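You operate a simulated robot arm through the tools that you are given. There is no shell and no other tool. Be economical: measure what you need, move in short steps, check, and stop when the job is done.

You run a simulated two-armed robot. Do the job below in one go: nothing can be reset, and whatever is moved stays where it is left.

## Task
Put the 150 g steel weight from the top of the camera table on the blue-tab blotter and the 250 g steel weight on top of the beige small panel there. Put the humidity card on the top of the camera table away on the top of the press table. Put the corner block on the top of the camera table away on the gilding table. Any order will do.

It is judged by the outcome, as a careful person would: the job done as asked, and still so three seconds after it is handed in. It fails if anything else is knocked over, pushed out of place, dropped, spilled or broken.

## Robot
Two 6-joint arms with three-finger grippers on one trunk, on a base that drives. Base frame: it is fixed to the floor where the robot stands at the start and does not move with it; the origin is under the middle of the robot, x ahead of it, y to its left, z up; the surface under the hand at the start is at about z = 860. Readings come in mm, rad, newtons and seconds.
The left shoulder is at the start at [21, 170, 1506], the right one opposite. With the tool pointing down near the work surface each hand reaches from about 320 to 600 mm from the robot's upright axis, wherever it stands, measured 20 degrees to its own side. Places, roughly: gilding table [3000, -1000, 900]; top of the press table [2400, 3600, 900]. Payload 2.2 kg a hand.
Tool frame (each hand has its own): the origin (TCP) lies between the finger pads and is the grasp point; the fingertips stand 25 mm ahead of it; z points along the fingers, y is the line along which they close. Largest opening 104 mm; the body of the gripper starts 74 mm behind the TCP.
Orientation is that of the tool frame in the base frame, as a unit quaternion [x, y, z, w]. With the fingers straight down and closing along the base's y, the tool's x points along the base's -x, its y along +y and its z along -z.

## Interface
- The arms move only by the tool play_rows. It takes "left_rows", "right_rows" or both (then of equal length, played together; a hand with none holds still); each is a list of rows, each an object (a shift or turn left out is 0, a gripper value left out holds the last) with "linear": the shift along the base's x, y, z in cm, a list of three; "rotation": the turn, a rotation vector about the base's x, y, z in rad, a list of three. In form: [{"linear": [x, y, z], "rotation": [wx, wy, wz]}, ...]. A call has 1 to 12 rows; each row shifts and turns the commanded pose from where the row before left it. "left_fingers" and "right_fingers" are, for a hand that has rows, the opening in per cent of the stroke, from 0 (shut) to 100 (fully open), set as the call begins (left out, the last holds). Rows are played at 5 a second. More than 50 mm and 0.15 rad between two rows, or a gripper value outside its range, and nothing of the call is played. Where a pose cannot be reached the arm comes as near as it can. A force on the tool above 40 N (or 10 N above the force at the start of the call, whichever is more), or a blocked arm, ends the call early, and 0.2 s more pass. The fingers move at their own pace and stop on an object; they squeeze with about 26 N. The grip force told is the motor's: it shows also when the fingers shut on nothing. Time passes only in rows, and 0.2 s behind the last, so rows that do not move let the fingers close. It gives the time, the measured TCP pose, the force on the tool (base axes), the opening and the grip force at its end, in the units of the frame above (readings bear some noise), with the torque about the TCP (base axes, N m) and any sound that the robot's microphone picked up.
- Cameras (640 x 400 px; columns grow to the right, rows downward): "scene" is now at [140.5, -42, 1405.7]; the picture's right is [-0.48, -0.88, 0.00], its down [-0.58, 0.32, -0.75] and it looks along [0.65, -0.36, -0.66] (base axes); focal length 263 px, centre (320, 200). "left" rides on the left gripper at [82, -3, -104] in its tool frame; the picture's right is [0.04, 1.00, 0.00], its down [-0.75, 0.03, -0.66] and it looks along [-0.66, 0.03, 0.75] (tool axes); focal length 256 px, centre (320, 200). "right" rides on the right gripper at [82, 3, -104] in its tool frame; the picture's right is [-0.04, 1.00, 0.00], its down [-0.75, -0.03, -0.66] and it looks along [-0.66, -0.03, 0.75] (tool axes); focal length 256 px, centre (320, 200). There is no depth. A picture from a camera that has moved, and an enlarged one, comes with that camera's place and axes in the base frame and with its lens. The place of the scene camera against the robot may be out by one fixed shift of up to 18 mm in any direction.
- get_image(camera): a new picture of that camera. No time passes.
- move_column(by): slides the trunk up (or, below 0, down) by that many mm; the arms and the scene camera ride with it, the base frame stays. It gives what a move gives, with no picture.
- steer(legs): drives the robot by 1 to 6 legs, each [ahead, left, turn to the left] in mm, mm and rad, along the robot's own axes; the way and the turn of a leg run together, so that a leg with both is an arc; at most 1500 mm and 3.142 rad a leg. The arms and the cameras ride along, it lands a little off, and it stops where it bumps. It gives what a move gives.
- turn_head(pan, tilt): turns the head with the scene camera to pan (to the left, within 1.047 rad either way) and tilt (down, from -0.506 to 1.204), counted from straight ahead of the robot. It gives what a move gives.
- inspect(camera, box): a new picture of the part [left, top, right, bottom] of that camera's present view, enlarged. No time passes.
- close_job(): hands the job in; it is judged then, once.

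Go step by step. Nothing tells you exact positions but the pictures and the camera data: compare them with the known pose of the tool, close in by small moves and look again before you grip or let go. The budget is 165 turns and 138 pictures, counting those below and the enlarged ones. Unless the task says otherwise, let go and move clear before handing in.

The tools are called after ">>>" as a command line: name --argument value ..., lists and objects as JSON in quotes. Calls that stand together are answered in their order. play_rows: Moves the arms, as the interface text tells. Its arguments: {"type":"object","properties":{"left_rows":{"type":"array","items":{"type":"object","properties":{"linear":{"type":"array","items":{"type":"number"}},"rotation":{"type":"array","items":{"type":"number"}}}}},"left_fingers":{"type":"number"},"right_rows":{"type":"array","items":{"type":"object","properties":{"linear":{"type":"array","items":{"type":"number"}},"rotation":{"type":"array","items":{"type":"number"}}}}},"right_fingers":{"type":"number"}},"required":[]} The other tools are called the same way: move_column (by) slides the trunk up or down; steer (legs) drives the base; turn_head (pan, tilt) turns the head that bears the scene camera; get_image (camera) takes a picture; inspect (camera, box) takes an enlarged picture of a part of a camera's view; close_job () hands the job in.

At the start:

```text
time: 0.0
left_tcp_pos: [617.6, 55.1, 1204.3]
left_tool_rot: [0.0, 1.0, 0.001, -0.001]
left_contact_force: [0.2, 0.2, -0.4]
left_moment: [0.01, -0.02, -0.02]
left_gripper_width: 104.0
left_finger_force: 0.1
right_tcp_pos: [484.9, -320.0, 1109.0]
right_tool_rot: [0.0, 1.0, -0.001, 0.0]
right_contact_force: [-0.3, 0.2, 0.1]
right_moment: [0.05, 0.0, 0.02]
right_gripper_width: 103.7
right_finger_force: 0.0
trunk travel left (down, up): [-698.0, 43.0]
robot x, y, heading: [-1.3, -1.9, 0.0]
head pan, tilt: [-0.503, 0.726]
```

scene: 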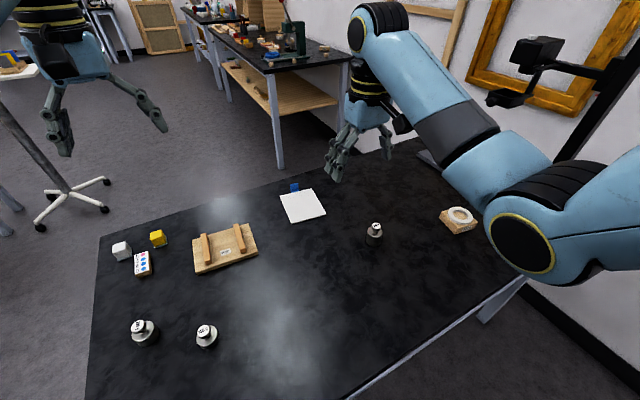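
right: 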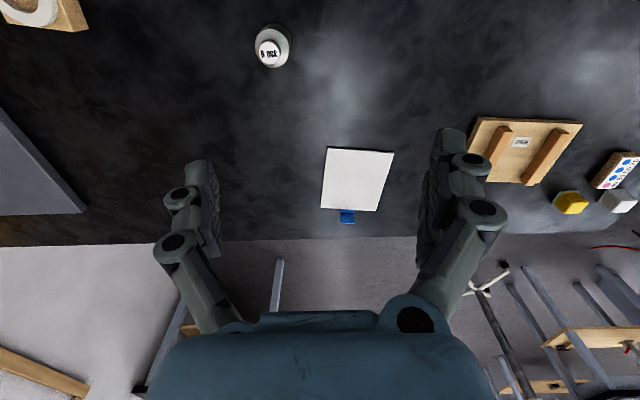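
left: 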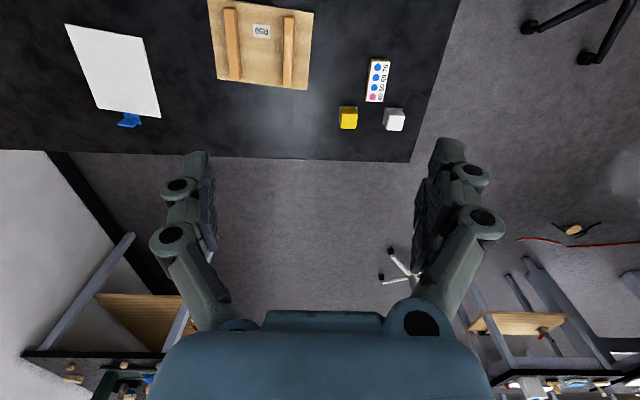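

I see a black table ahead with three or four weights, a panel with battens, a white blotter with a blue tab, a card with coloured dots, and yellow and white blocks. I'll enlarge the views to read the labels.

>>> inspect --camera "scene" --box '[90, 210, 270, 360]'

>>> inspect --camera "scene" --box '[270, 160, 490, 270]'

>>> inspect --camera "left" --box '[200, 0, 440, 150]'

>>> inspect --camera "right" --box '[0, 0, 320, 200]'

```text
2.67 times, centred on (180, 285) of scene
camera zoom: at [140.5, -42.0, 1405.7], right [-0.48, -0.88, 0.0], down [-0.58, 0.32, -0.75], along [0.65, -0.36, -0.66], focal length 700 px, centre (693, -27)
```

zoom: 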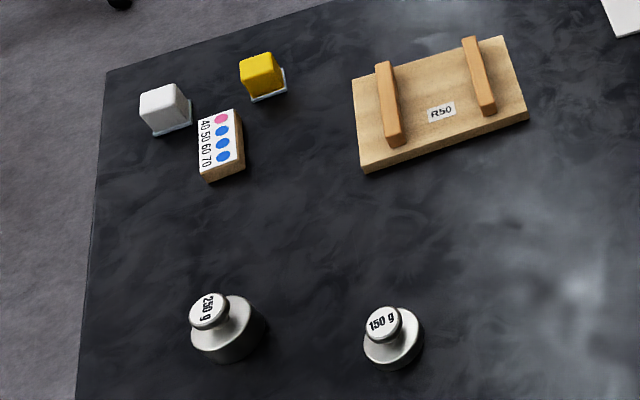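

```text
2.91 times, centred on (380, 215) of scene
camera zoom: at [140.5, -42.0, 1405.7], right [-0.48, -0.88, 0.0], down [-0.58, 0.32, -0.75], along [0.65, -0.36, -0.66], focal length 764 px, centre (146, 156)
```

zoom: 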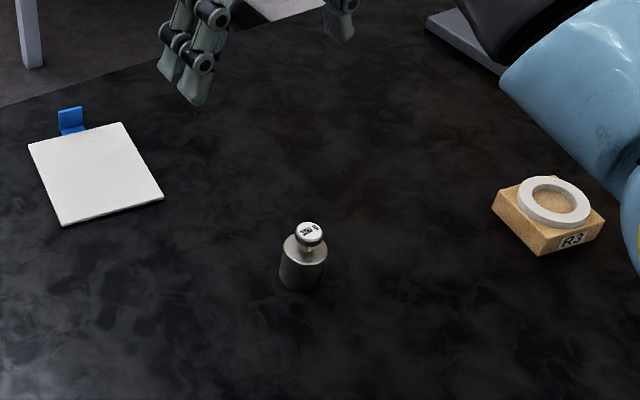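

```text
2.67 times, centred on (320, 75) of left
camera zoom: at [536.4, 53.8, 1308.2], right [-0.04, 1.0, 0.0], down [0.75, 0.03, 0.66], along [0.66, 0.03, -0.75], focal length 683 px, centre (320, 533)
```

zoom: 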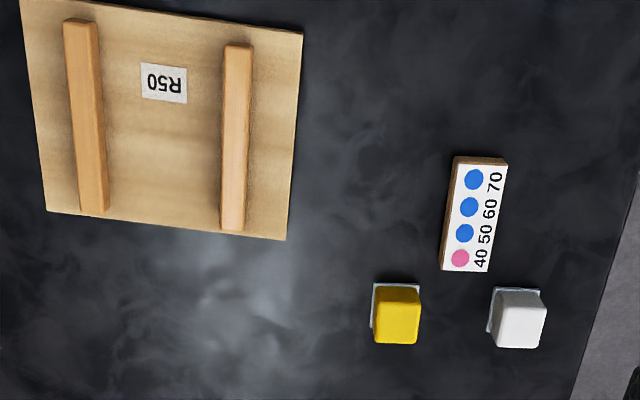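

```text
2.00 times, centred on (160, 100) of right
camera zoom: at [405.0, -317.0, 1210.7], right [0.04, 1.0, 0.0], down [0.75, -0.03, 0.66], along [0.66, -0.03, -0.75], focal length 512 px, centre (640, 400)
```

zoom: 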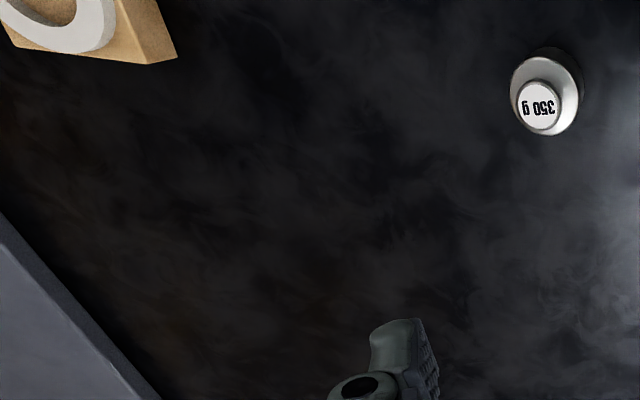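

>>> inspect --camera "left" --box '[325, 50, 421, 140]'

>>> inspect --camera "scene" --box '[420, 190, 500, 240]'

>>> inspect --camera "scene" --box '[180, 0, 340, 100]'

```text
4.44 times, centred on (373, 95) of left
camera zoom: at [536.4, 53.8, 1308.2], right [-0.04, 1.0, 0.0], down [0.75, 0.03, 0.66], along [0.66, 0.03, -0.75], focal length 1138 px, centre (84, 667)
```

zoom: 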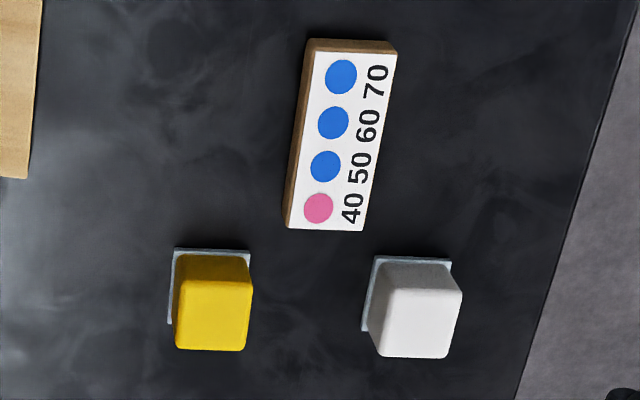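

```text
8.00 times, centred on (460, 215) of scene
camera zoom: at [140.5, -42.0, 1405.7], right [-0.48, -0.88, 0.0], down [-0.58, 0.32, -0.75], along [0.65, -0.36, -0.66], focal length 2101 px, centre (-800, 80)
```

zoom: 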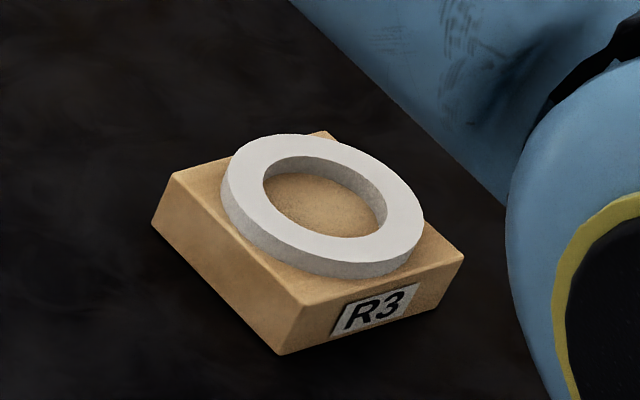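

```text
4.00 times, centred on (260, 50) of scene
camera zoom: at [140.5, -42.0, 1405.7], right [-0.48, -0.88, 0.0], down [-0.58, 0.32, -0.75], along [0.65, -0.36, -0.66], focal length 1050 px, centre (560, 800)
```

zoom: 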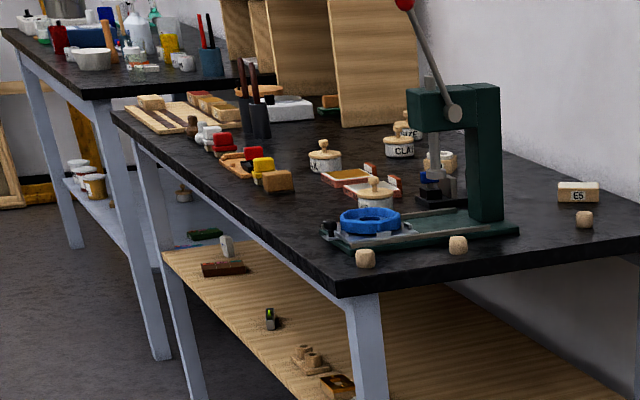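

>>> turn_head --pan -0.9 --tilt 0.8

>>> get_image --camera "scene"

>>> turn_head --pan 0.2 --tilt 0.5

>>> get_image --camera "scene"

>>> turn_head --pan 1.0 --tilt 0.3

>>> get_image --camera "scene"

```text
time: 0.9
left_tcp_pos: [618.1, 56.7, 1204.1]
left_tool_rot: [0.001, 1.0, -0.001, -0.001]
left_contact_force: [-0.7, 0.0, 0.4]
left_moment: [0.0, 0.02, 0.01]
left_gripper_width: 103.7
left_finger_force: 0.0
right_tcp_pos: [484.8, -320.1, 1107.5]
right_tool_rot: [0.0, 1.0, 0.0, 0.0]
right_contact_force: [0.0, -0.5, 0.0]
right_moment: [0.01, -0.02, 0.0]
right_gripper_width: 103.8
right_finger_force: 0.1
trunk travel left (down, up): [-698.0, 43.0]
robot x, y, heading: [-2.3, 0.8, -0.0]
head pan, tilt: [-0.901, 0.799]
```

```text
127 pictures are left
camera scene: at [117.2, -64.7, 1399.7], right [-0.78, -0.62, 0.0], down [-0.45, 0.56, -0.7], along [0.43, -0.55, -0.72], focal length 263 px, centre (320, 200)
```

scene: 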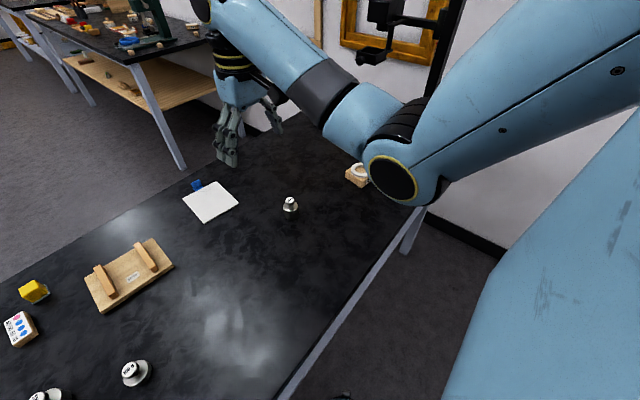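

```text
time: 2.2
left_tcp_pos: [618.1, 54.5, 1203.7]
left_tool_rot: [-0.001, 1.0, 0.0, 0.0]
left_contact_force: [-0.4, 0.5, -0.8]
left_moment: [-0.01, 0.01, 0.0]
left_gripper_width: 103.8
left_finger_force: 0.0
right_tcp_pos: [486.6, -320.7, 1108.5]
right_tool_rot: [0.0, 1.0, 0.0, -0.001]
right_contact_force: [-0.7, 0.3, -0.3]
right_moment: [-0.02, -0.01, 0.01]
right_gripper_width: 104.3
right_finger_force: 0.1
trunk travel left (down, up): [-698.0, 43.0]
robot x, y, heading: [3.1, 0.2, -0.004]
head pan, tilt: [0.201, 0.499]
```

```text
126 pictures are left
camera scene: at [156.2, 16.5, 1425.6], right [0.2, -0.98, 0.0], down [-0.47, -0.1, -0.88], along [0.86, 0.17, -0.48], focal length 263 px, centre (320, 200)
```

scene: 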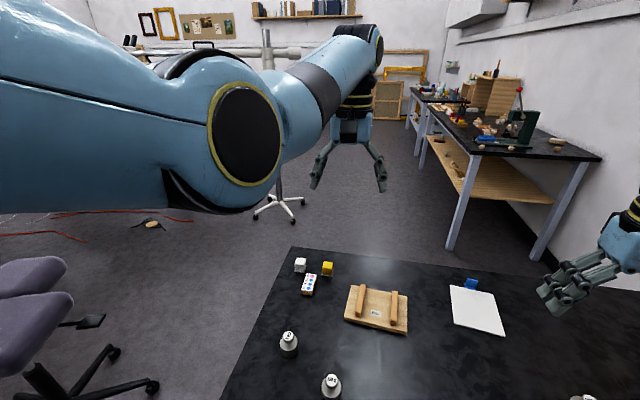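

```text
time: 3.3
left_tcp_pos: [617.3, 55.5, 1203.8]
left_tool_rot: [0.0, 1.0, 0.0, 0.0]
left_contact_force: [0.6, 0.2, -0.1]
left_moment: [0.02, 0.01, 0.02]
left_gripper_width: 104.3
left_finger_force: 0.0
right_tcp_pos: [485.8, -320.1, 1108.1]
right_tool_rot: [0.0, 1.0, 0.002, 0.0]
right_contact_force: [0.1, 0.8, 0.1]
right_moment: [-0.02, -0.03, -0.05]
right_gripper_width: 104.0
right_finger_force: 0.0
trunk travel left (down, up): [-698.0, 43.0]
robot x, y, heading: [2.2, 2.4, -0.002]
head pan, tilt: [1.0, 0.3]
```

```text
125 pictures are left
camera scene: at [117.5, 77.0, 1444.0], right [0.84, -0.54, 0.0], down [-0.16, -0.25, -0.96], along [0.52, 0.8, -0.3], focal length 263 px, centre (320, 200)
```

scene: 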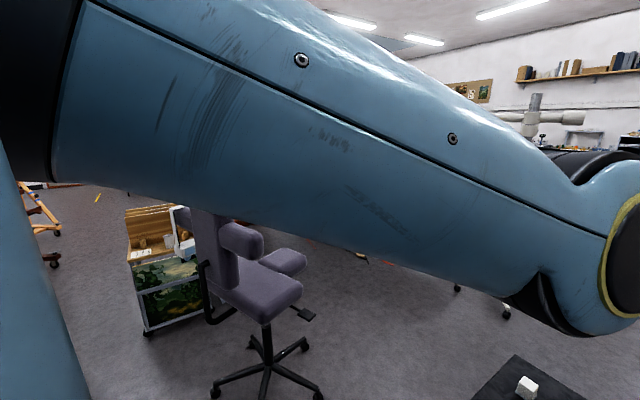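

>>> turn_head --pan -0.35 --tilt 0.3

>>> get_image --camera "scene"

>>> play_rows --left_rows '[{"linear": [0, 4, -4]}, {"linear": [0, 4, -4]}, {"linear": [0, 2, -4]}, {"linear": [0, 0, -4]}]'

>>> get_image --camera "left"

```text
time: 4.8
left_tcp_pos: [617.5, 56.2, 1204.3]
left_tool_rot: [0.0, 1.0, 0.0, 0.0]
left_contact_force: [-0.4, -0.7, -0.3]
left_moment: [0.01, 0.0, 0.02]
left_gripper_width: 103.9
left_finger_force: 0.0
right_tcp_pos: [485.3, -319.6, 1107.6]
right_tool_rot: [0.0, 1.0, 0.0, 0.0]
right_contact_force: [0.3, -0.5, -0.4]
right_moment: [-0.06, -0.01, 0.01]
right_gripper_width: 104.0
right_finger_force: 0.1
trunk travel left (down, up): [-698.0, 43.0]
robot x, y, heading: [1.5, 0.3, 0.002]
head pan, tilt: [-0.351, 0.3]
```

```text
124 pictures are left
camera scene: at [154.7, -33.6, 1444.0], right [-0.34, -0.94, 0.0], down [-0.28, 0.1, -0.96], along [0.9, -0.33, -0.3], focal length 263 px, centre (320, 200)
```

scene: 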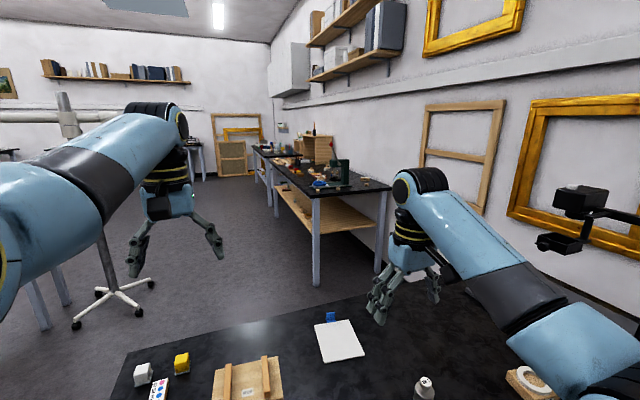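

```text
refused: row 1 steps farther than a row can; nothing moved
```

```text
123 pictures are left
camera left: at [536.4, 53.8, 1308.2], right [-0.04, 1.0, 0.0], down [0.75, 0.03, 0.66], along [0.66, 0.03, -0.75], focal length 256 px, centre (320, 200)
```

left: 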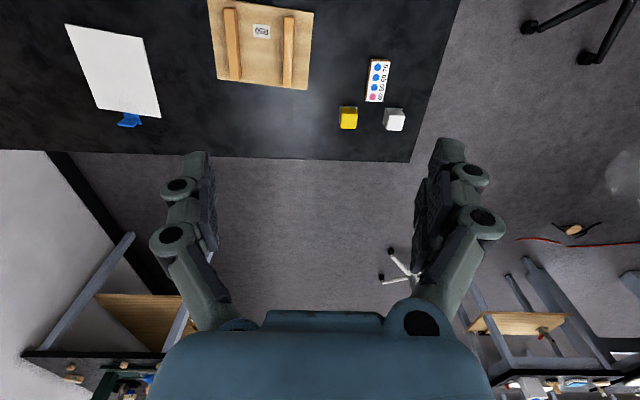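

>>> play_rows --left_rows '[{"linear": [-1, 3, -3.5]}, {"linear": [-1, 3, -3.5]}, {"linear": [-1, 3, -3.5]}, {"linear": [-1, 0, -4]}, {"linear": [-1, 0, -4]}]'

>>> get_image --camera "left"

>>> inspect --camera "scene" --box '[250, 130, 410, 230]'

```text
time: 6.0
left_tcp_pos: [569.2, 146.8, 1019.9]
left_tool_rot: [0.0, 1.0, 0.0, 0.001]
left_contact_force: [-0.4, 0.3, -0.2]
left_moment: [0.03, 0.03, 0.0]
left_gripper_width: 104.2
left_finger_force: 0.0
right_tcp_pos: [483.6, -320.7, 1108.0]
right_tool_rot: [0.0, 1.0, 0.0, 0.0]
right_contact_force: [0.6, 0.1, 1.3]
right_moment: [0.0, 0.0, 0.03]
right_gripper_width: 104.0
right_finger_force: 0.0
trunk travel left (down, up): [-698.0, 43.0]
robot x, y, heading: [-0.7, -0.1, -0.0]
head pan, tilt: [-0.351, 0.3]
```

```text
122 pictures are left
camera left: at [487.0, 145.5, 1123.9], right [-0.04, 1.0, 0.0], down [0.75, 0.03, 0.66], along [0.66, 0.03, -0.75], focal length 256 px, centre (320, 200)
```

left: 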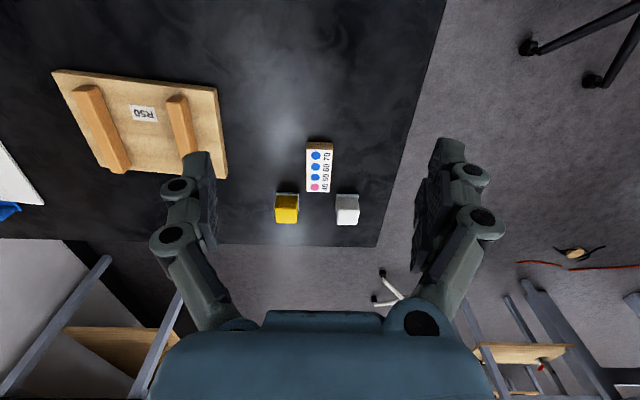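

```text
4.00 times, centred on (330, 180) of scene
camera zoom: at [154.5, -33.3, 1444.1], right [-0.34, -0.94, 0.0], down [-0.28, 0.1, -0.96], along [0.9, -0.33, -0.3], focal length 1050 px, centre (280, 280)
```

zoom: 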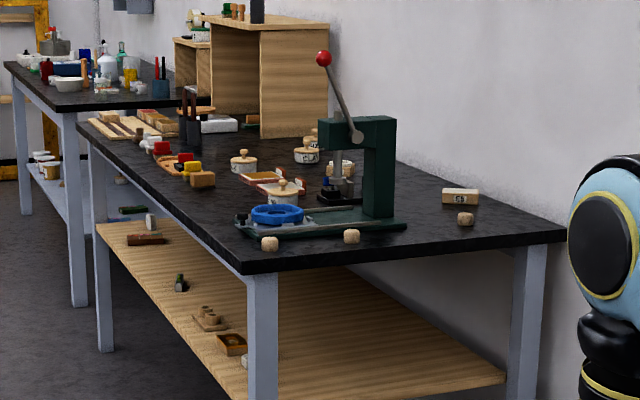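

>>> inspect --camera "left" --box '[260, 130, 380, 235]'

>>> inspect --camera "scene" --box '[500, 355, 570, 400]'

>>> inspect --camera "scene" --box '[260, 140, 350, 196]'

```text
3.81 times, centred on (320, 182) of left
camera zoom: at [487.0, 145.5, 1123.9], right [-0.04, 1.0, 0.0], down [0.75, 0.03, 0.66], along [0.66, 0.03, -0.75], focal length 975 px, centre (320, 267)
```

zoom: 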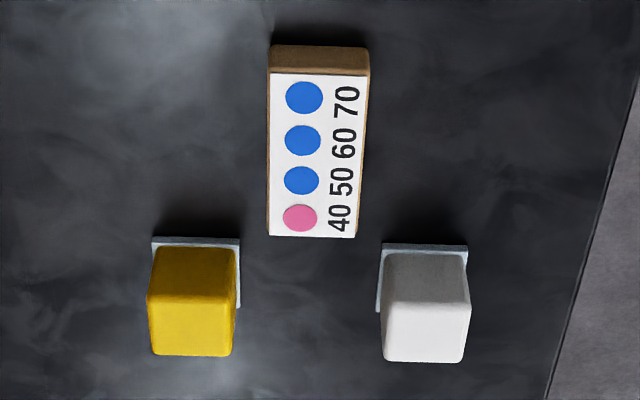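

```text
8.89 times, centred on (535, 378) of scene
camera zoom: at [154.5, -33.3, 1444.1], right [-0.34, -0.94, 0.0], down [-0.28, 0.1, -0.96], along [0.9, -0.33, -0.3], focal length 2334 px, centre (-1591, -1378)
```

zoom: 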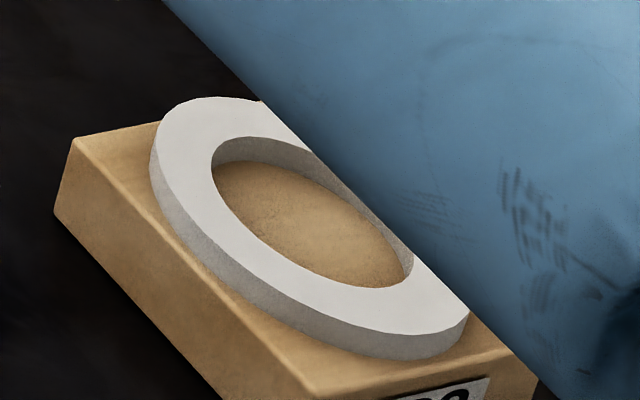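

```text
7.11 times, centred on (305, 168) of scene
camera zoom: at [154.5, -33.3, 1444.1], right [-0.34, -0.94, 0.0], down [-0.28, 0.1, -0.96], along [0.9, -0.33, -0.3], focal length 1867 px, centre (427, 428)
```

zoom: 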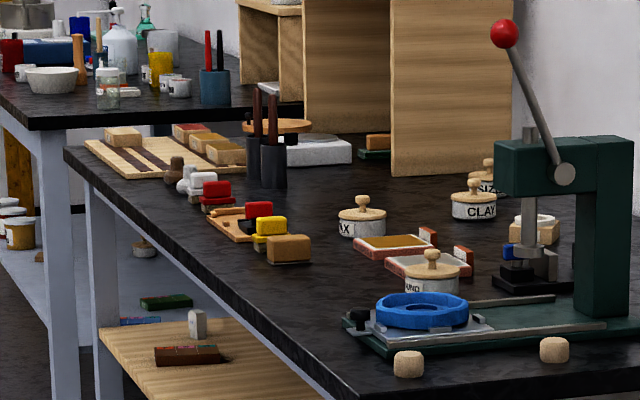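

The bullseye-rosette wooden block marked R3 must be the corner block; the dotted card is the humidity card. I take the 250 g weight to be near (483,154), 150 g near (427,51), panel near (620,-32), blotter near (672,-276). I'll bring the left hand back to view the weights closely.

>>> play_rows --left_rows '[{"linear": [-4.5, 0, 0]}, {"linear": [-4.5, 0, 0]}, {"linear": [-4.5, 0, 0]}, {"linear": [-4.5, 0, 0]}, {"linear": [-4, 0, 0]}]'

>>> get_image --camera "left"

>>> turn_head --pan 0 --tilt 0.9

>>> get_image --camera "scene"

```text
time: 6.9
left_tcp_pos: [454.2, 200.0, 1035.5]
left_tool_rot: [-0.011, 0.999, 0.046, 0.026]
left_contact_force: [-0.9, 1.0, -1.2]
left_moment: [-0.01, -0.11, 0.0]
left_gripper_width: 104.2
left_finger_force: 0.0
right_tcp_pos: [482.4, -320.2, 1109.4]
right_tool_rot: [0.001, 1.0, -0.002, 0.0]
right_contact_force: [-1.5, -0.1, 0.3]
right_moment: [0.0, 0.01, -0.03]
right_gripper_width: 104.2
right_finger_force: 0.2
trunk travel left (down, up): [-698.0, 43.0]
robot x, y, heading: [-3.1, -0.7, 0.003]
head pan, tilt: [-0.351, 0.3]
stopped in row 4 (left hand): the force on the tool passed its limit at 68 N (the readings are from after the stop); the commanded pose is now the measured one
```

```text
117 pictures are left
camera left: at [368.4, 188.1, 1133.8], right [-0.06, 0.99, 0.09], down [0.72, -0.02, 0.7], along [0.69, 0.11, -0.71], focal length 256 px, centre (320, 200)
```

left: 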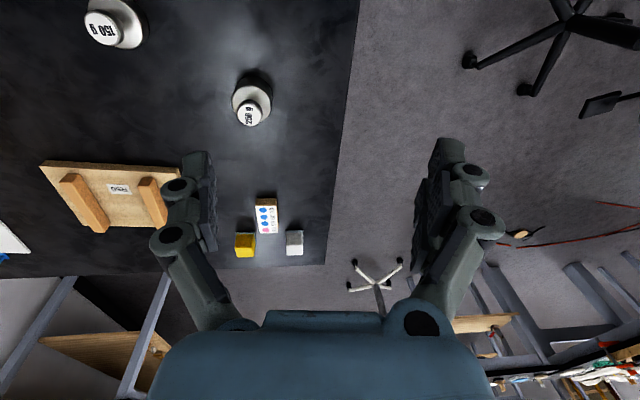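

```text
time: 7.9
left_tcp_pos: [455.6, 201.8, 1034.1]
left_tool_rot: [-0.011, 0.999, 0.047, 0.025]
left_contact_force: [-0.1, -0.1, -0.2]
left_moment: [-0.03, 0.0, 0.01]
left_gripper_width: 104.0
left_finger_force: 0.2
right_tcp_pos: [486.0, -320.3, 1108.3]
right_tool_rot: [0.001, 1.0, 0.0, -0.001]
right_contact_force: [-0.6, -0.1, -0.7]
right_moment: [-0.03, 0.02, -0.01]
right_gripper_width: 103.9
right_finger_force: 0.0
trunk travel left (down, up): [-698.0, 43.0]
robot x, y, heading: [0.8, -1.8, -0.001]
head pan, tilt: [0.0, 0.901]
```

```text
116 pictures are left
camera scene: at [142.4, -1.5, 1391.9], right [0.0, -1.0, 0.0], down [-0.78, 0.0, -0.62], along [0.62, 0.0, -0.78], focal length 263 px, centre (320, 200)
```

scene: 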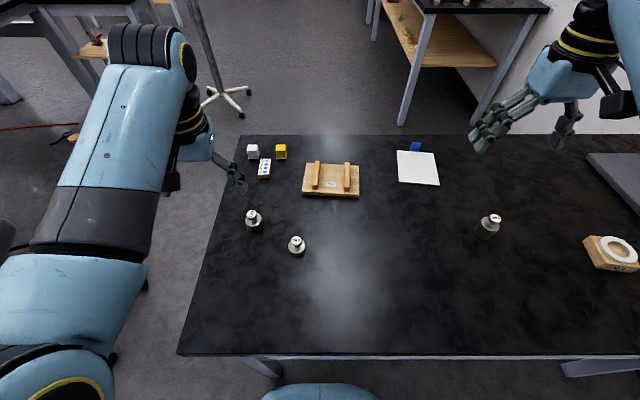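

>>> play_rows --left_rows '[{"linear": [0.6, -1.3, 0], "rotation": [-0.047, 0.025, -0.011]}, {"linear": [0.6, -1.3, 0], "rotation": [-0.047, 0.025, -0.011]}, {"linear": [0.6, -1.2, 0]}, {"linear": [0.5, -1.1, 0]}, {"linear": [0, 0, 0]}]'

>>> get_image --camera "left"

```text
time: 9.1
left_tcp_pos: [480.1, 174.4, 1030.7]
left_tool_rot: [-0.006, 1.0, 0.019, 0.0]
left_contact_force: [0.0, 0.5, 1.1]
left_moment: [0.0, 0.02, 0.0]
left_gripper_width: 103.9
left_finger_force: 0.0
right_tcp_pos: [484.9, -320.6, 1109.0]
right_tool_rot: [0.001, 1.0, 0.001, 0.0]
right_contact_force: [0.4, -0.3, -0.3]
right_moment: [0.01, 0.0, -0.02]
right_gripper_width: 103.9
right_finger_force: 0.1
trunk travel left (down, up): [-698.0, 43.0]
robot x, y, heading: [0.1, -1.4, -0.002]
head pan, tilt: [0.0, 0.901]
```

```text
115 pictures are left
camera left: at [398.9, 168.5, 1134.3], right [-0.05, 1.0, 0.04], down [0.75, 0.02, 0.66], along [0.66, 0.06, -0.75], focal length 256 px, centre (320, 200)
```

left: 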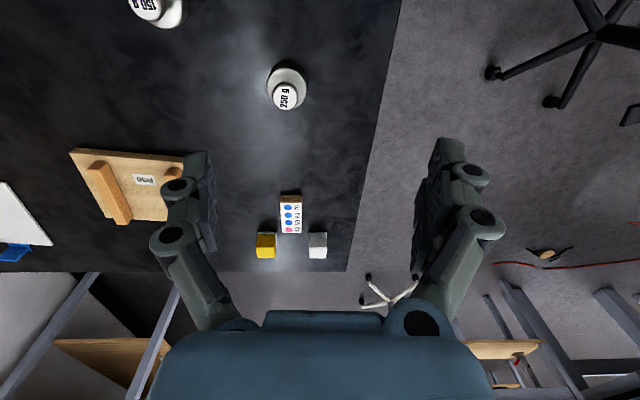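

>>> play_rows --left_rows '[{"linear": [0, 0, -2]}, {"linear": [0, -0.7, -2], "rotation": [-0.019, 0, -0.006]}, {"linear": [0, -0.7, -2], "rotation": [-0.019, 0, -0.006]}, {"linear": [0, -0.8, 0]}, {"linear": [0, 0, 0]}]'

>>> get_image --camera "left"

```text
time: 10.5
left_tcp_pos: [485.4, 159.0, 973.4]
left_tool_rot: [0.0, 1.0, 0.001, 0.004]
left_contact_force: [-0.5, -0.5, -1.0]
left_moment: [0.03, -0.02, -0.01]
left_gripper_width: 104.1
left_finger_force: 0.0
right_tcp_pos: [485.3, -321.1, 1108.7]
right_tool_rot: [0.001, 1.0, 0.0, -0.001]
right_contact_force: [-0.7, -0.4, 0.0]
right_moment: [-0.01, 0.01, -0.02]
right_gripper_width: 104.2
right_finger_force: 0.0
trunk travel left (down, up): [-698.0, 43.0]
robot x, y, heading: [1.6, -2.4, 0.0]
head pan, tilt: [0.0, 0.901]
stopped in row 5 (left hand): the arm was blocked; the commanded pose is now the measured one
```

```text
114 pictures are left
camera left: at [402.6, 156.7, 1076.8], right [-0.04, 1.0, 0.0], down [0.75, 0.03, 0.66], along [0.66, 0.03, -0.75], focal length 256 px, centre (320, 200)
```

left: 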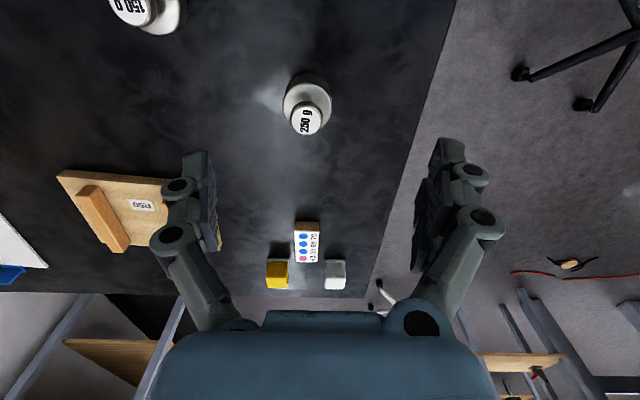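

>>> turn_head --pan 0 --tilt 1.2

>>> get_image --camera "scene"

```text
time: 11.3
left_tcp_pos: [484.0, 158.0, 973.9]
left_tool_rot: [-0.001, 1.0, 0.001, 0.003]
left_contact_force: [0.1, -1.0, -0.2]
left_moment: [0.04, -0.01, -0.03]
left_gripper_width: 103.8
left_finger_force: 0.0
right_tcp_pos: [485.1, -320.7, 1107.8]
right_tool_rot: [0.001, 1.0, 0.0, 0.0]
right_contact_force: [0.5, -0.3, -0.7]
right_moment: [0.01, 0.0, 0.0]
right_gripper_width: 104.2
right_finger_force: 0.0
trunk travel left (down, up): [-698.0, 43.0]
robot x, y, heading: [2.4, 3.1, -0.003]
head pan, tilt: [0.0, 1.201]
```

```text
113 pictures are left
camera scene: at [123.2, -1.6, 1372.0], right [0.0, -1.0, 0.0], down [-0.93, 0.0, -0.36], along [0.36, 0.0, -0.93], focal length 263 px, centre (320, 200)
```

scene: 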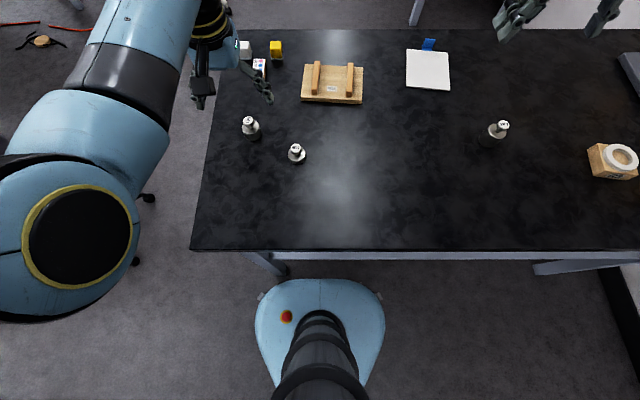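

>>> play_rows --left_rows '[{"linear": [4, 0, 1]}, {"linear": [4, 0, 2]}, {"linear": [3.5, 0, 3]}, {"linear": [0, 0, 4.5]}, {"linear": [0, 0, 4.5]}, {"linear": [0, 0, 4.5]}, {"linear": [0, 0, 4.5]}]' --right_rows '[{"linear": [4, 0, 1]}, {"linear": [4, 0, 2]}, {"linear": [3.5, 0, 3]}, {"linear": [0, 0, 3.0]}, {"linear": [0, 0, 3.0]}, {"linear": [0, 0, 0]}, {"linear": [0, 0, 0]}]'

>>> move_column --by -150

```text
time: 12.9
left_tcp_pos: [600.0, 155.1, 1211.0]
left_tool_rot: [0.0, 1.0, 0.001, 0.004]
left_contact_force: [-0.7, -0.4, 0.1]
left_moment: [0.01, -0.05, -0.01]
left_gripper_width: 103.8
left_finger_force: 0.0
left hand out of reach, approached as far as the arm can: row 7
right_tcp_pos: [608.0, -321.5, 1222.6]
right_tool_rot: [0.001, 1.0, 0.0, 0.0]
right_contact_force: [0.2, 0.4, -0.3]
right_moment: [0.0, -0.03, 0.01]
right_gripper_width: 104.2
right_finger_force: 0.0
right hand out of reach, approached as far as the arm can: row 5
trunk travel left (down, up): [-698.0, 43.0]
robot x, y, heading: [3.0, -1.2, 0.0]
head pan, tilt: [0.0, 1.201]
```

```text
time: 14.6
left_tcp_pos: [601.6, 156.0, 1061.5]
left_tool_rot: [-0.001, 1.0, 0.0, 0.004]
left_contact_force: [-0.7, 0.0, 0.3]
left_moment: [-0.01, 0.0, -0.02]
left_gripper_width: 104.1
left_finger_force: 0.0
right_tcp_pos: [609.3, -321.2, 1067.8]
right_tool_rot: [0.001, 1.0, 0.001, -0.005]
right_contact_force: [0.2, -0.4, 0.2]
right_moment: [0.02, 0.04, 0.02]
right_gripper_width: 103.9
right_finger_force: 0.0
trunk travel left (down, up): [-548.0, 193.0]
robot x, y, heading: [-3.0, 0.2, -0.001]
head pan, tilt: [0.0, 1.201]
```

>>> play_rows --left_rows '[{"linear": [3, 0, -1]}, {"linear": [3, 0, -1]}, {"linear": [3, 0, -1]}, {"linear": [3, 0, -1]}]' --right_rows '[{"linear": [3, 0, -1]}, {"linear": [3, 0, -1]}, {"linear": [3, 0, -1]}, {"linear": [3, 0, -1]}]'

>>> get_image --camera "left"

>>> get_image --camera "right"

```text
time: 15.6
left_tcp_pos: [674.7, 161.3, 1034.9]
left_tool_rot: [0.0, 1.0, 0.0, 0.004]
left_contact_force: [-0.6, -0.3, 0.1]
left_moment: [0.01, 0.01, 0.01]
left_gripper_width: 104.2
left_finger_force: 0.0
left hand out of reach, approached as far as the arm can: row 3, 4
right_tcp_pos: [670.8, -314.9, 1039.5]
right_tool_rot: [-0.001, 1.0, 0.0, -0.004]
right_contact_force: [-0.5, 0.0, 0.1]
right_moment: [-0.02, 0.02, 0.01]
right_gripper_width: 103.7
right_finger_force: 0.0
right hand out of reach, approached as far as the arm can: row 3, 4
trunk travel left (down, up): [-548.0, 193.0]
robot x, y, heading: [1.9, 5.0, -0.002]
head pan, tilt: [0.0, 1.201]
```

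```text
112 pictures are left
camera left: at [592.5, 159.8, 1137.9], right [-0.04, 1.0, 0.0], down [0.75, 0.03, 0.66], along [0.66, 0.03, -0.75], focal length 256 px, centre (320, 200)
```

left: 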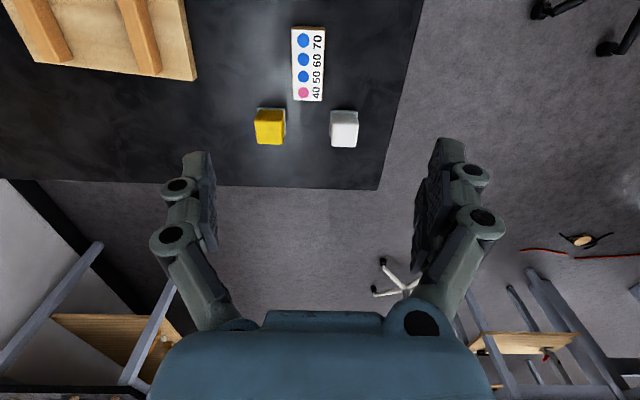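

```text
111 pictures are left
camera right: at [591.5, -311.9, 1143.2], right [0.04, 1.0, 0.0], down [0.76, -0.03, 0.65], along [0.65, -0.03, -0.76], focal length 256 px, centre (320, 200)
```

right: 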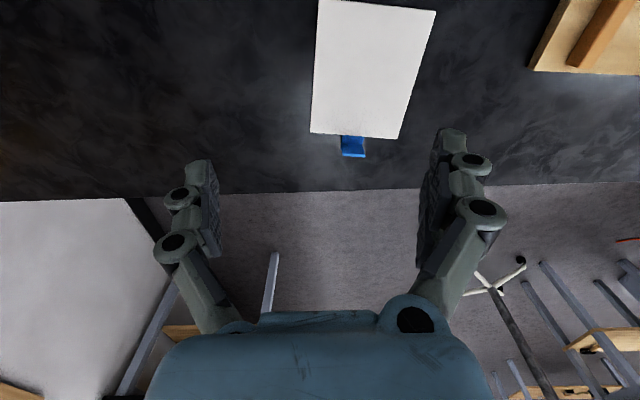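

>>> play_rows --left_rows '[{"linear": [-4, 0, 1]}, {"linear": [-4, 0, 1]}]' --right_rows '[{"linear": [-3, 0, 3]}, {"linear": [-3, 0, 3]}]'

>>> move_column --by -80

>>> steer --legs '[[-120, 0, 0]]'

>>> get_image --camera "left"

```text
time: 16.2
left_tcp_pos: [596.2, 159.6, 1052.3]
left_tool_rot: [-0.001, 1.0, 0.0, 0.003]
left_contact_force: [0.3, 0.0, 0.3]
left_moment: [0.01, -0.03, 0.01]
left_gripper_width: 104.5
left_finger_force: 0.1
left hand out of reach, approached as far as the arm can: row 2
right_tcp_pos: [622.8, -317.5, 1093.9]
right_tool_rot: [0.001, 1.0, 0.0, -0.005]
right_contact_force: [0.7, 0.3, 0.3]
right_moment: [-0.01, 0.02, 0.0]
right_gripper_width: 104.1
right_finger_force: 0.0
right hand out of reach, approached as far as the arm can: row 2
trunk travel left (down, up): [-548.0, 193.0]
robot x, y, heading: [-0.9, -1.5, -0.002]
head pan, tilt: [0.0, 1.201]
```

```text
time: 17.4
left_tcp_pos: [599.3, 159.2, 969.0]
left_tool_rot: [-0.002, 1.0, 0.0, 0.003]
left_contact_force: [-0.3, 0.2, 0.9]
left_moment: [-0.01, 0.02, -0.02]
left_gripper_width: 103.9
left_finger_force: 0.0
right_tcp_pos: [624.5, -318.7, 1004.8]
right_tool_rot: [0.0, 1.0, 0.001, -0.012]
right_contact_force: [0.2, -0.1, 0.1]
right_moment: [-0.03, -0.01, 0.01]
right_gripper_width: 104.1
right_finger_force: 0.1
trunk travel left (down, up): [-468.0, 273.0]
robot x, y, heading: [0.3, 0.1, -0.003]
head pan, tilt: [0.0, 1.201]
```

```text
time: 18.6
left_tcp_pos: [476.9, 160.6, 968.8]
left_tool_rot: [0.001, 1.0, 0.0, 0.003]
left_contact_force: [-0.8, -0.1, -0.2]
left_moment: [0.0, -0.04, 0.01]
left_gripper_width: 103.9
left_finger_force: 0.0
right_tcp_pos: [504.0, -317.9, 1004.8]
right_tool_rot: [0.0, 1.0, 0.0, -0.011]
right_contact_force: [0.0, 0.3, 0.8]
right_moment: [0.01, -0.03, -0.01]
right_gripper_width: 103.9
right_finger_force: 0.2
trunk travel left (down, up): [-468.0, 273.0]
robot x, y, heading: [-120.7, 1.6, -0.0]
head pan, tilt: [0.0, 1.201]
```

```text
110 pictures are left
camera left: at [395.6, 157.6, 1071.9], right [-0.04, 1.0, 0.0], down [0.75, 0.03, 0.66], along [0.66, 0.03, -0.75], focal length 256 px, centre (320, 200)
```

left: 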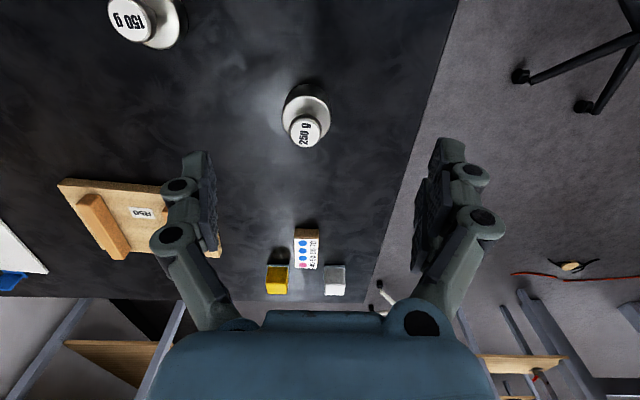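

>>> play_rows --left_rows '[{"linear": [0, -1, 0], "rotation": [0, 0, -0.14]}, {"rotation": [0, 0, -0.14]}, {"rotation": [0, 0, -0.14]}, {"rotation": [0, 0, -0.14]}, {"rotation": [0, 0, -0.14]}, {"rotation": [0, 0, -0.14]}, {"rotation": [0, 0, -0.14]}, {"rotation": [0, 0, -0.14]}, {"rotation": [0, 0, -0.14]}, {"rotation": [0, 0, -0.14]}, {"rotation": [0, 0, -0.14]}]'

>>> get_image --camera "left"

```text
time: 21.0
left_tcp_pos: [479.1, 149.4, 967.6]
left_tool_rot: [0.697, 0.717, -0.002, 0.001]
left_contact_force: [0.4, -0.2, 0.0]
left_moment: [0.01, -0.03, -0.02]
left_gripper_width: 103.9
left_finger_force: 0.1
right_tcp_pos: [504.7, -317.7, 1004.3]
right_tool_rot: [0.002, 1.0, -0.001, -0.012]
right_contact_force: [0.3, -0.2, -0.8]
right_moment: [0.02, -0.01, 0.01]
right_gripper_width: 104.2
right_finger_force: 0.0
trunk travel left (down, up): [-468.0, 273.0]
robot x, y, heading: [-121.5, -2.2, -0.001]
head pan, tilt: [0.0, 1.201]
```

```text
109 pictures are left
camera left: at [473.4, 233.1, 1070.8], right [1.0, 0.07, 0.0], down [0.05, -0.75, 0.66], along [0.04, -0.66, -0.75], focal length 256 px, centre (320, 200)
```

left: 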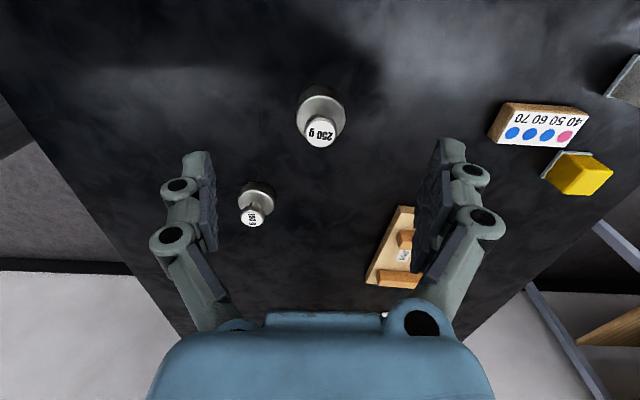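

>>> play_rows --left_rows '[{"linear": [0, 0.35, -2]}, {"linear": [0, 0, -2]}, {"linear": [0, 0, -2]}, {"linear": [0, 0, -1.5]}, {}]'

>>> get_image --camera "left"

>>> get_image --camera "scene"

```text
time: 22.2
left_tcp_pos: [478.7, 152.7, 892.4]
left_tool_rot: [0.695, 0.719, -0.002, 0.002]
left_contact_force: [-0.5, 0.4, -0.1]
left_moment: [0.02, 0.01, -0.01]
left_gripper_width: 103.9
left_finger_force: 0.0
right_tcp_pos: [504.5, -318.1, 1004.0]
right_tool_rot: [0.001, 1.0, 0.0, -0.012]
right_contact_force: [-0.3, 0.2, -0.8]
right_moment: [0.01, 0.03, 0.01]
right_gripper_width: 104.2
right_finger_force: 0.0
trunk travel left (down, up): [-468.0, 273.0]
robot x, y, heading: [-118.1, -3.1, -0.003]
head pan, tilt: [0.0, 1.201]
```

```text
108 pictures are left
camera left: at [473.0, 236.7, 996.1], right [1.0, 0.07, 0.0], down [0.05, -0.75, 0.66], along [0.05, -0.66, -0.75], focal length 256 px, centre (320, 200)
```

left: 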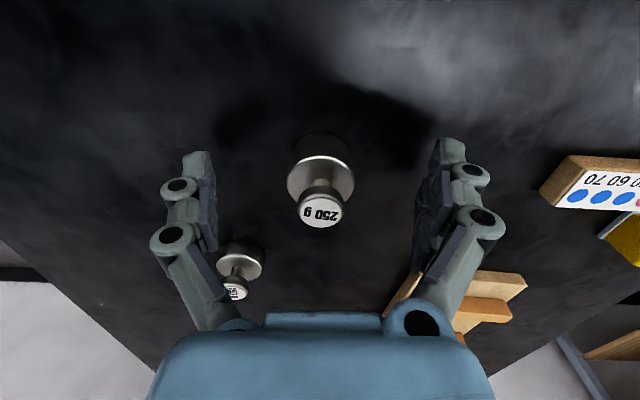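

```text
107 pictures are left
camera scene: at [5.4, -1.4, 1140.1], right [0.0, -1.0, 0.0], down [-0.93, 0.0, -0.36], along [0.36, 0.0, -0.93], focal length 263 px, centre (320, 200)
```

scene: 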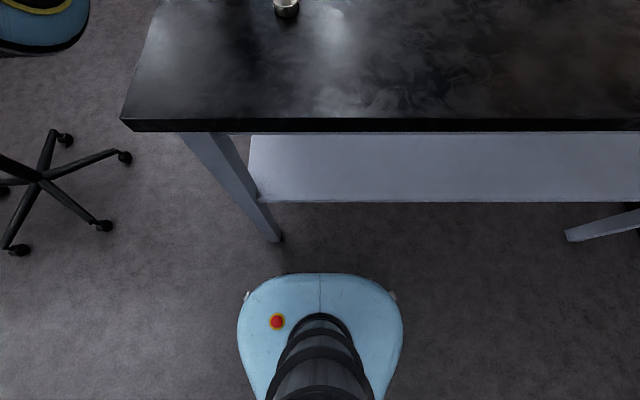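

>>> play_rows --left_rows '[{}, {}, {}, {}, {}]' --left_fingers 0

```text
time: 23.4
left_tcp_pos: [479.1, 153.5, 893.2]
left_tool_rot: [0.696, 0.718, -0.003, 0.001]
left_contact_force: [0.0, 1.1, -0.5]
left_moment: [0.0, 0.0, 0.0]
left_gripper_width: 37.5
left_finger_force: 26.0
right_tcp_pos: [505.2, -318.5, 1003.8]
right_tool_rot: [0.001, 1.0, -0.001, -0.012]
right_contact_force: [0.6, -0.6, 0.7]
right_moment: [0.02, -0.03, 0.0]
right_gripper_width: 104.2
right_finger_force: 0.0
trunk travel left (down, up): [-468.0, 273.0]
robot x, y, heading: [-122.2, 2.3, -0.003]
head pan, tilt: [0.0, 1.201]
```

>>> play_rows --left_rows '[{"linear": [0, 0, 2]}, {"linear": [0, 0, 2]}, {"linear": [0, 0, 2]}, {"linear": [0, 0, 1]}]'

>>> turn_head --pan -0.3 --tilt 0.6

>>> get_image --camera "scene"

```text
time: 24.4
left_tcp_pos: [479.7, 153.3, 962.1]
left_tool_rot: [0.696, 0.718, -0.003, 0.001]
left_contact_force: [-0.1, 0.5, -3.2]
left_moment: [0.03, 0.0, 0.03]
left_gripper_width: 37.7
left_finger_force: 25.9
right_tcp_pos: [505.2, -318.6, 1004.0]
right_tool_rot: [0.0, 1.0, 0.0, -0.012]
right_contact_force: [-0.9, 1.3, 0.0]
right_moment: [0.01, 0.01, -0.04]
right_gripper_width: 104.1
right_finger_force: 0.0
trunk travel left (down, up): [-468.0, 273.0]
robot x, y, heading: [-120.0, 1.2, -0.003]
head pan, tilt: [0.0, 1.201]
```

```text
time: 25.4
left_tcp_pos: [479.6, 152.5, 962.1]
left_tool_rot: [0.696, 0.719, -0.002, 0.002]
left_contact_force: [1.6, 0.2, -3.4]
left_moment: [-0.01, -0.01, 0.02]
left_gripper_width: 37.3
left_finger_force: 25.7
right_tcp_pos: [505.6, -317.9, 1003.6]
right_tool_rot: [0.0, 1.0, 0.0, -0.012]
right_contact_force: [0.3, -0.5, 0.1]
right_moment: [0.01, 0.0, -0.03]
right_gripper_width: 104.0
right_finger_force: 0.0
trunk travel left (down, up): [-468.0, 273.0]
robot x, y, heading: [-119.6, -0.7, 0.001]
head pan, tilt: [-0.3, 0.6]
```

```text
106 pictures are left
camera scene: at [34.1, -27.5, 1184.5], right [-0.3, -0.95, 0.0], down [-0.54, 0.17, -0.82], along [0.79, -0.24, -0.57], focal length 263 px, centre (320, 200)
```

scene: 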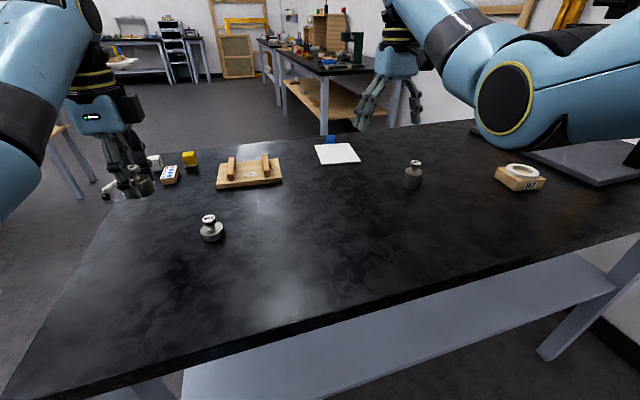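

>>> turn_head --pan -0.95 --tilt 0.4

>>> get_image --camera "scene"

```text
time: 26.4
left_tcp_pos: [478.8, 152.8, 963.6]
left_tool_rot: [0.696, 0.718, -0.002, 0.0]
left_contact_force: [-0.2, -0.3, -2.1]
left_moment: [0.0, 0.0, -0.01]
left_gripper_width: 37.4
left_finger_force: 25.5
right_tcp_pos: [505.8, -317.6, 1003.3]
right_tool_rot: [0.001, 1.0, 0.001, -0.012]
right_contact_force: [0.1, -0.1, 0.7]
right_moment: [-0.01, 0.01, 0.01]
right_gripper_width: 103.7
right_finger_force: 0.1
trunk travel left (down, up): [-468.0, 273.0]
robot x, y, heading: [-118.6, 1.5, -0.005]
head pan, tilt: [-0.949, 0.4]
```

```text
105 pictures are left
camera scene: at [3.6, -76.6, 1202.8], right [-0.81, -0.58, 0.0], down [-0.23, 0.32, -0.92], along [0.54, -0.75, -0.39], focal length 263 px, centre (320, 200)
```

scene: 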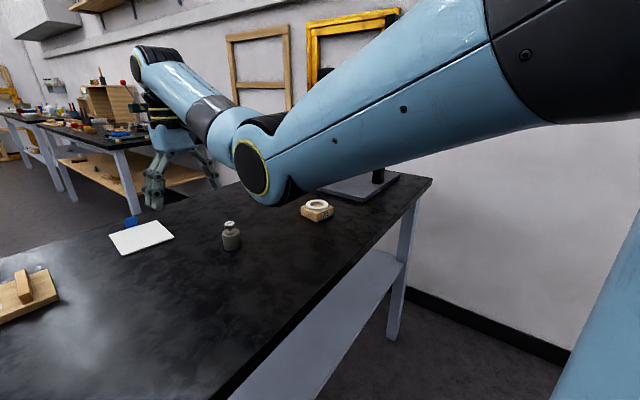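

>>> steer --legs '[[120, 0, 0], [0, -180, 0]]'

>>> turn_head --pan 0.15 --tilt 0.75

>>> get_image --camera "scene"

>>> get_image --camera "left"

```text
time: 28.8
left_tcp_pos: [598.3, -26.6, 963.3]
left_tool_rot: [0.696, 0.719, -0.002, 0.001]
left_contact_force: [0.6, -0.1, -1.8]
left_moment: [0.06, 0.01, 0.02]
left_gripper_width: 37.4
left_finger_force: 26.3
right_tcp_pos: [624.7, -498.5, 1004.4]
right_tool_rot: [0.0, 1.0, 0.001, -0.013]
right_contact_force: [0.6, -0.4, -0.6]
right_moment: [0.03, 0.01, -0.05]
right_gripper_width: 103.8
right_finger_force: 0.0
trunk travel left (down, up): [-468.0, 273.0]
robot x, y, heading: [3.0, -181.1, 0.007]
head pan, tilt: [-0.949, 0.4]
```

```text
time: 30.1
left_tcp_pos: [599.6, -26.7, 962.4]
left_tool_rot: [0.696, 0.718, -0.002, 0.001]
left_contact_force: [0.7, -0.3, -2.3]
left_moment: [0.01, -0.04, 0.01]
left_gripper_width: 37.5
left_finger_force: 26.1
right_tcp_pos: [625.7, -497.2, 1004.1]
right_tool_rot: [0.0, 1.0, 0.0, -0.012]
right_contact_force: [0.4, -0.1, -0.5]
right_moment: [0.01, -0.02, 0.04]
right_gripper_width: 103.8
right_finger_force: 0.0
trunk travel left (down, up): [-468.0, 273.0]
robot x, y, heading: [2.6, -181.0, -0.002]
head pan, tilt: [0.15, 0.75]
```

```text
104 pictures are left
camera scene: at [151.1, -169.4, 1171.8], right [0.15, -0.99, 0.0], down [-0.67, -0.1, -0.73], along [0.72, 0.11, -0.68], focal length 263 px, centre (320, 200)
```

scene: 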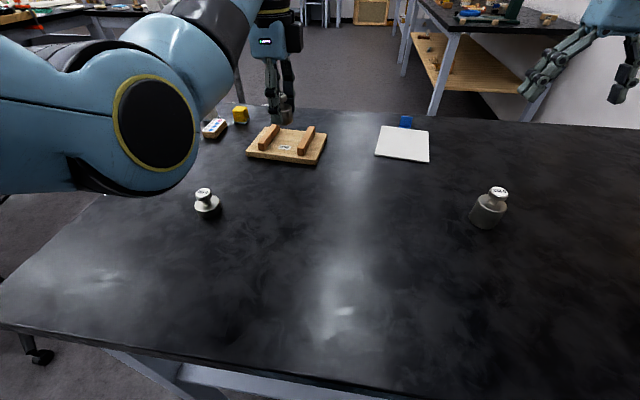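

```text
103 pictures are left
camera left: at [592.5, 56.9, 1065.6], right [1.0, 0.07, 0.0], down [0.06, -0.75, 0.66], along [0.05, -0.66, -0.75], focal length 256 px, centre (320, 200)
```

left: 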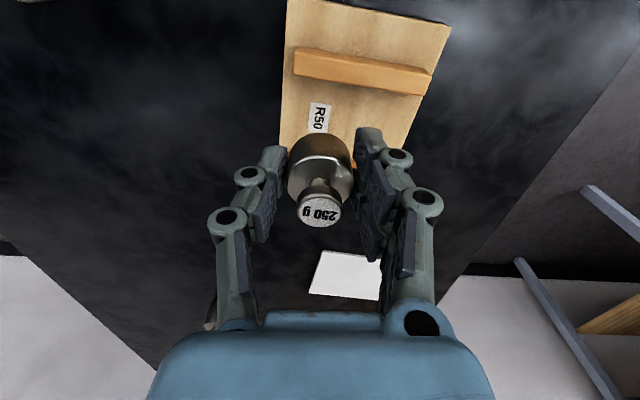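

>>> play_rows --left_rows '[{"linear": [2, 0, 0]}, {"linear": [0, 0, -2]}, {"linear": [0, 0, -1.5]}, {}]'

>>> get_image --camera "left"

>>> inspect --camera "scene" --box '[220, 80, 360, 180]'

```text
time: 31.1
left_tcp_pos: [618.5, -24.6, 927.1]
left_tool_rot: [0.694, 0.72, -0.003, 0.001]
left_contact_force: [0.3, -0.6, -1.8]
left_moment: [0.01, -0.02, 0.04]
left_gripper_width: 37.7
left_finger_force: 25.4
right_tcp_pos: [624.3, -498.1, 1003.7]
right_tool_rot: [0.0, 1.0, 0.0, -0.012]
right_contact_force: [-0.6, 0.6, 0.5]
right_moment: [-0.01, -0.01, -0.01]
right_gripper_width: 104.2
right_finger_force: 0.1
trunk travel left (down, up): [-468.0, 273.0]
robot x, y, heading: [0.3, -180.0, -0.005]
head pan, tilt: [0.15, 0.75]
```

```text
102 pictures are left
camera left: at [612.5, 58.0, 1030.2], right [1.0, 0.07, 0.0], down [0.06, -0.75, 0.66], along [0.05, -0.66, -0.75], focal length 256 px, centre (320, 200)
```

left: 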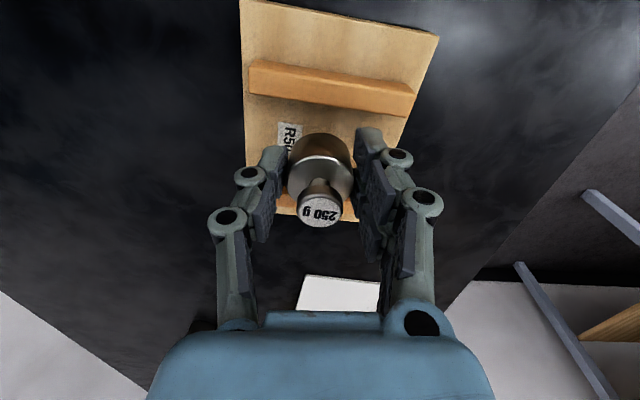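

```text
4.00 times, centred on (290, 130) of scene
camera zoom: at [150.9, -169.3, 1171.8], right [0.15, -0.99, 0.0], down [-0.67, -0.1, -0.73], along [0.72, 0.11, -0.68], focal length 1050 px, centre (440, 480)
```

zoom: 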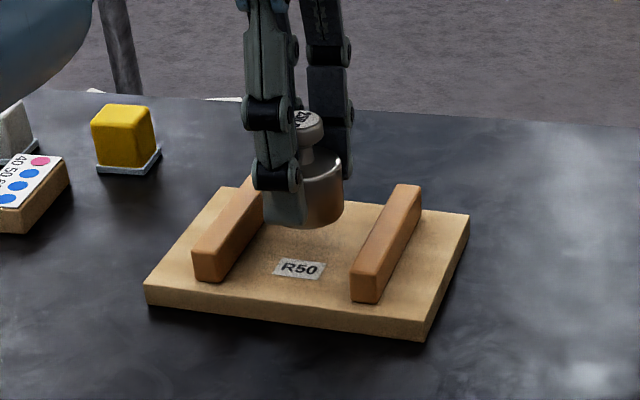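

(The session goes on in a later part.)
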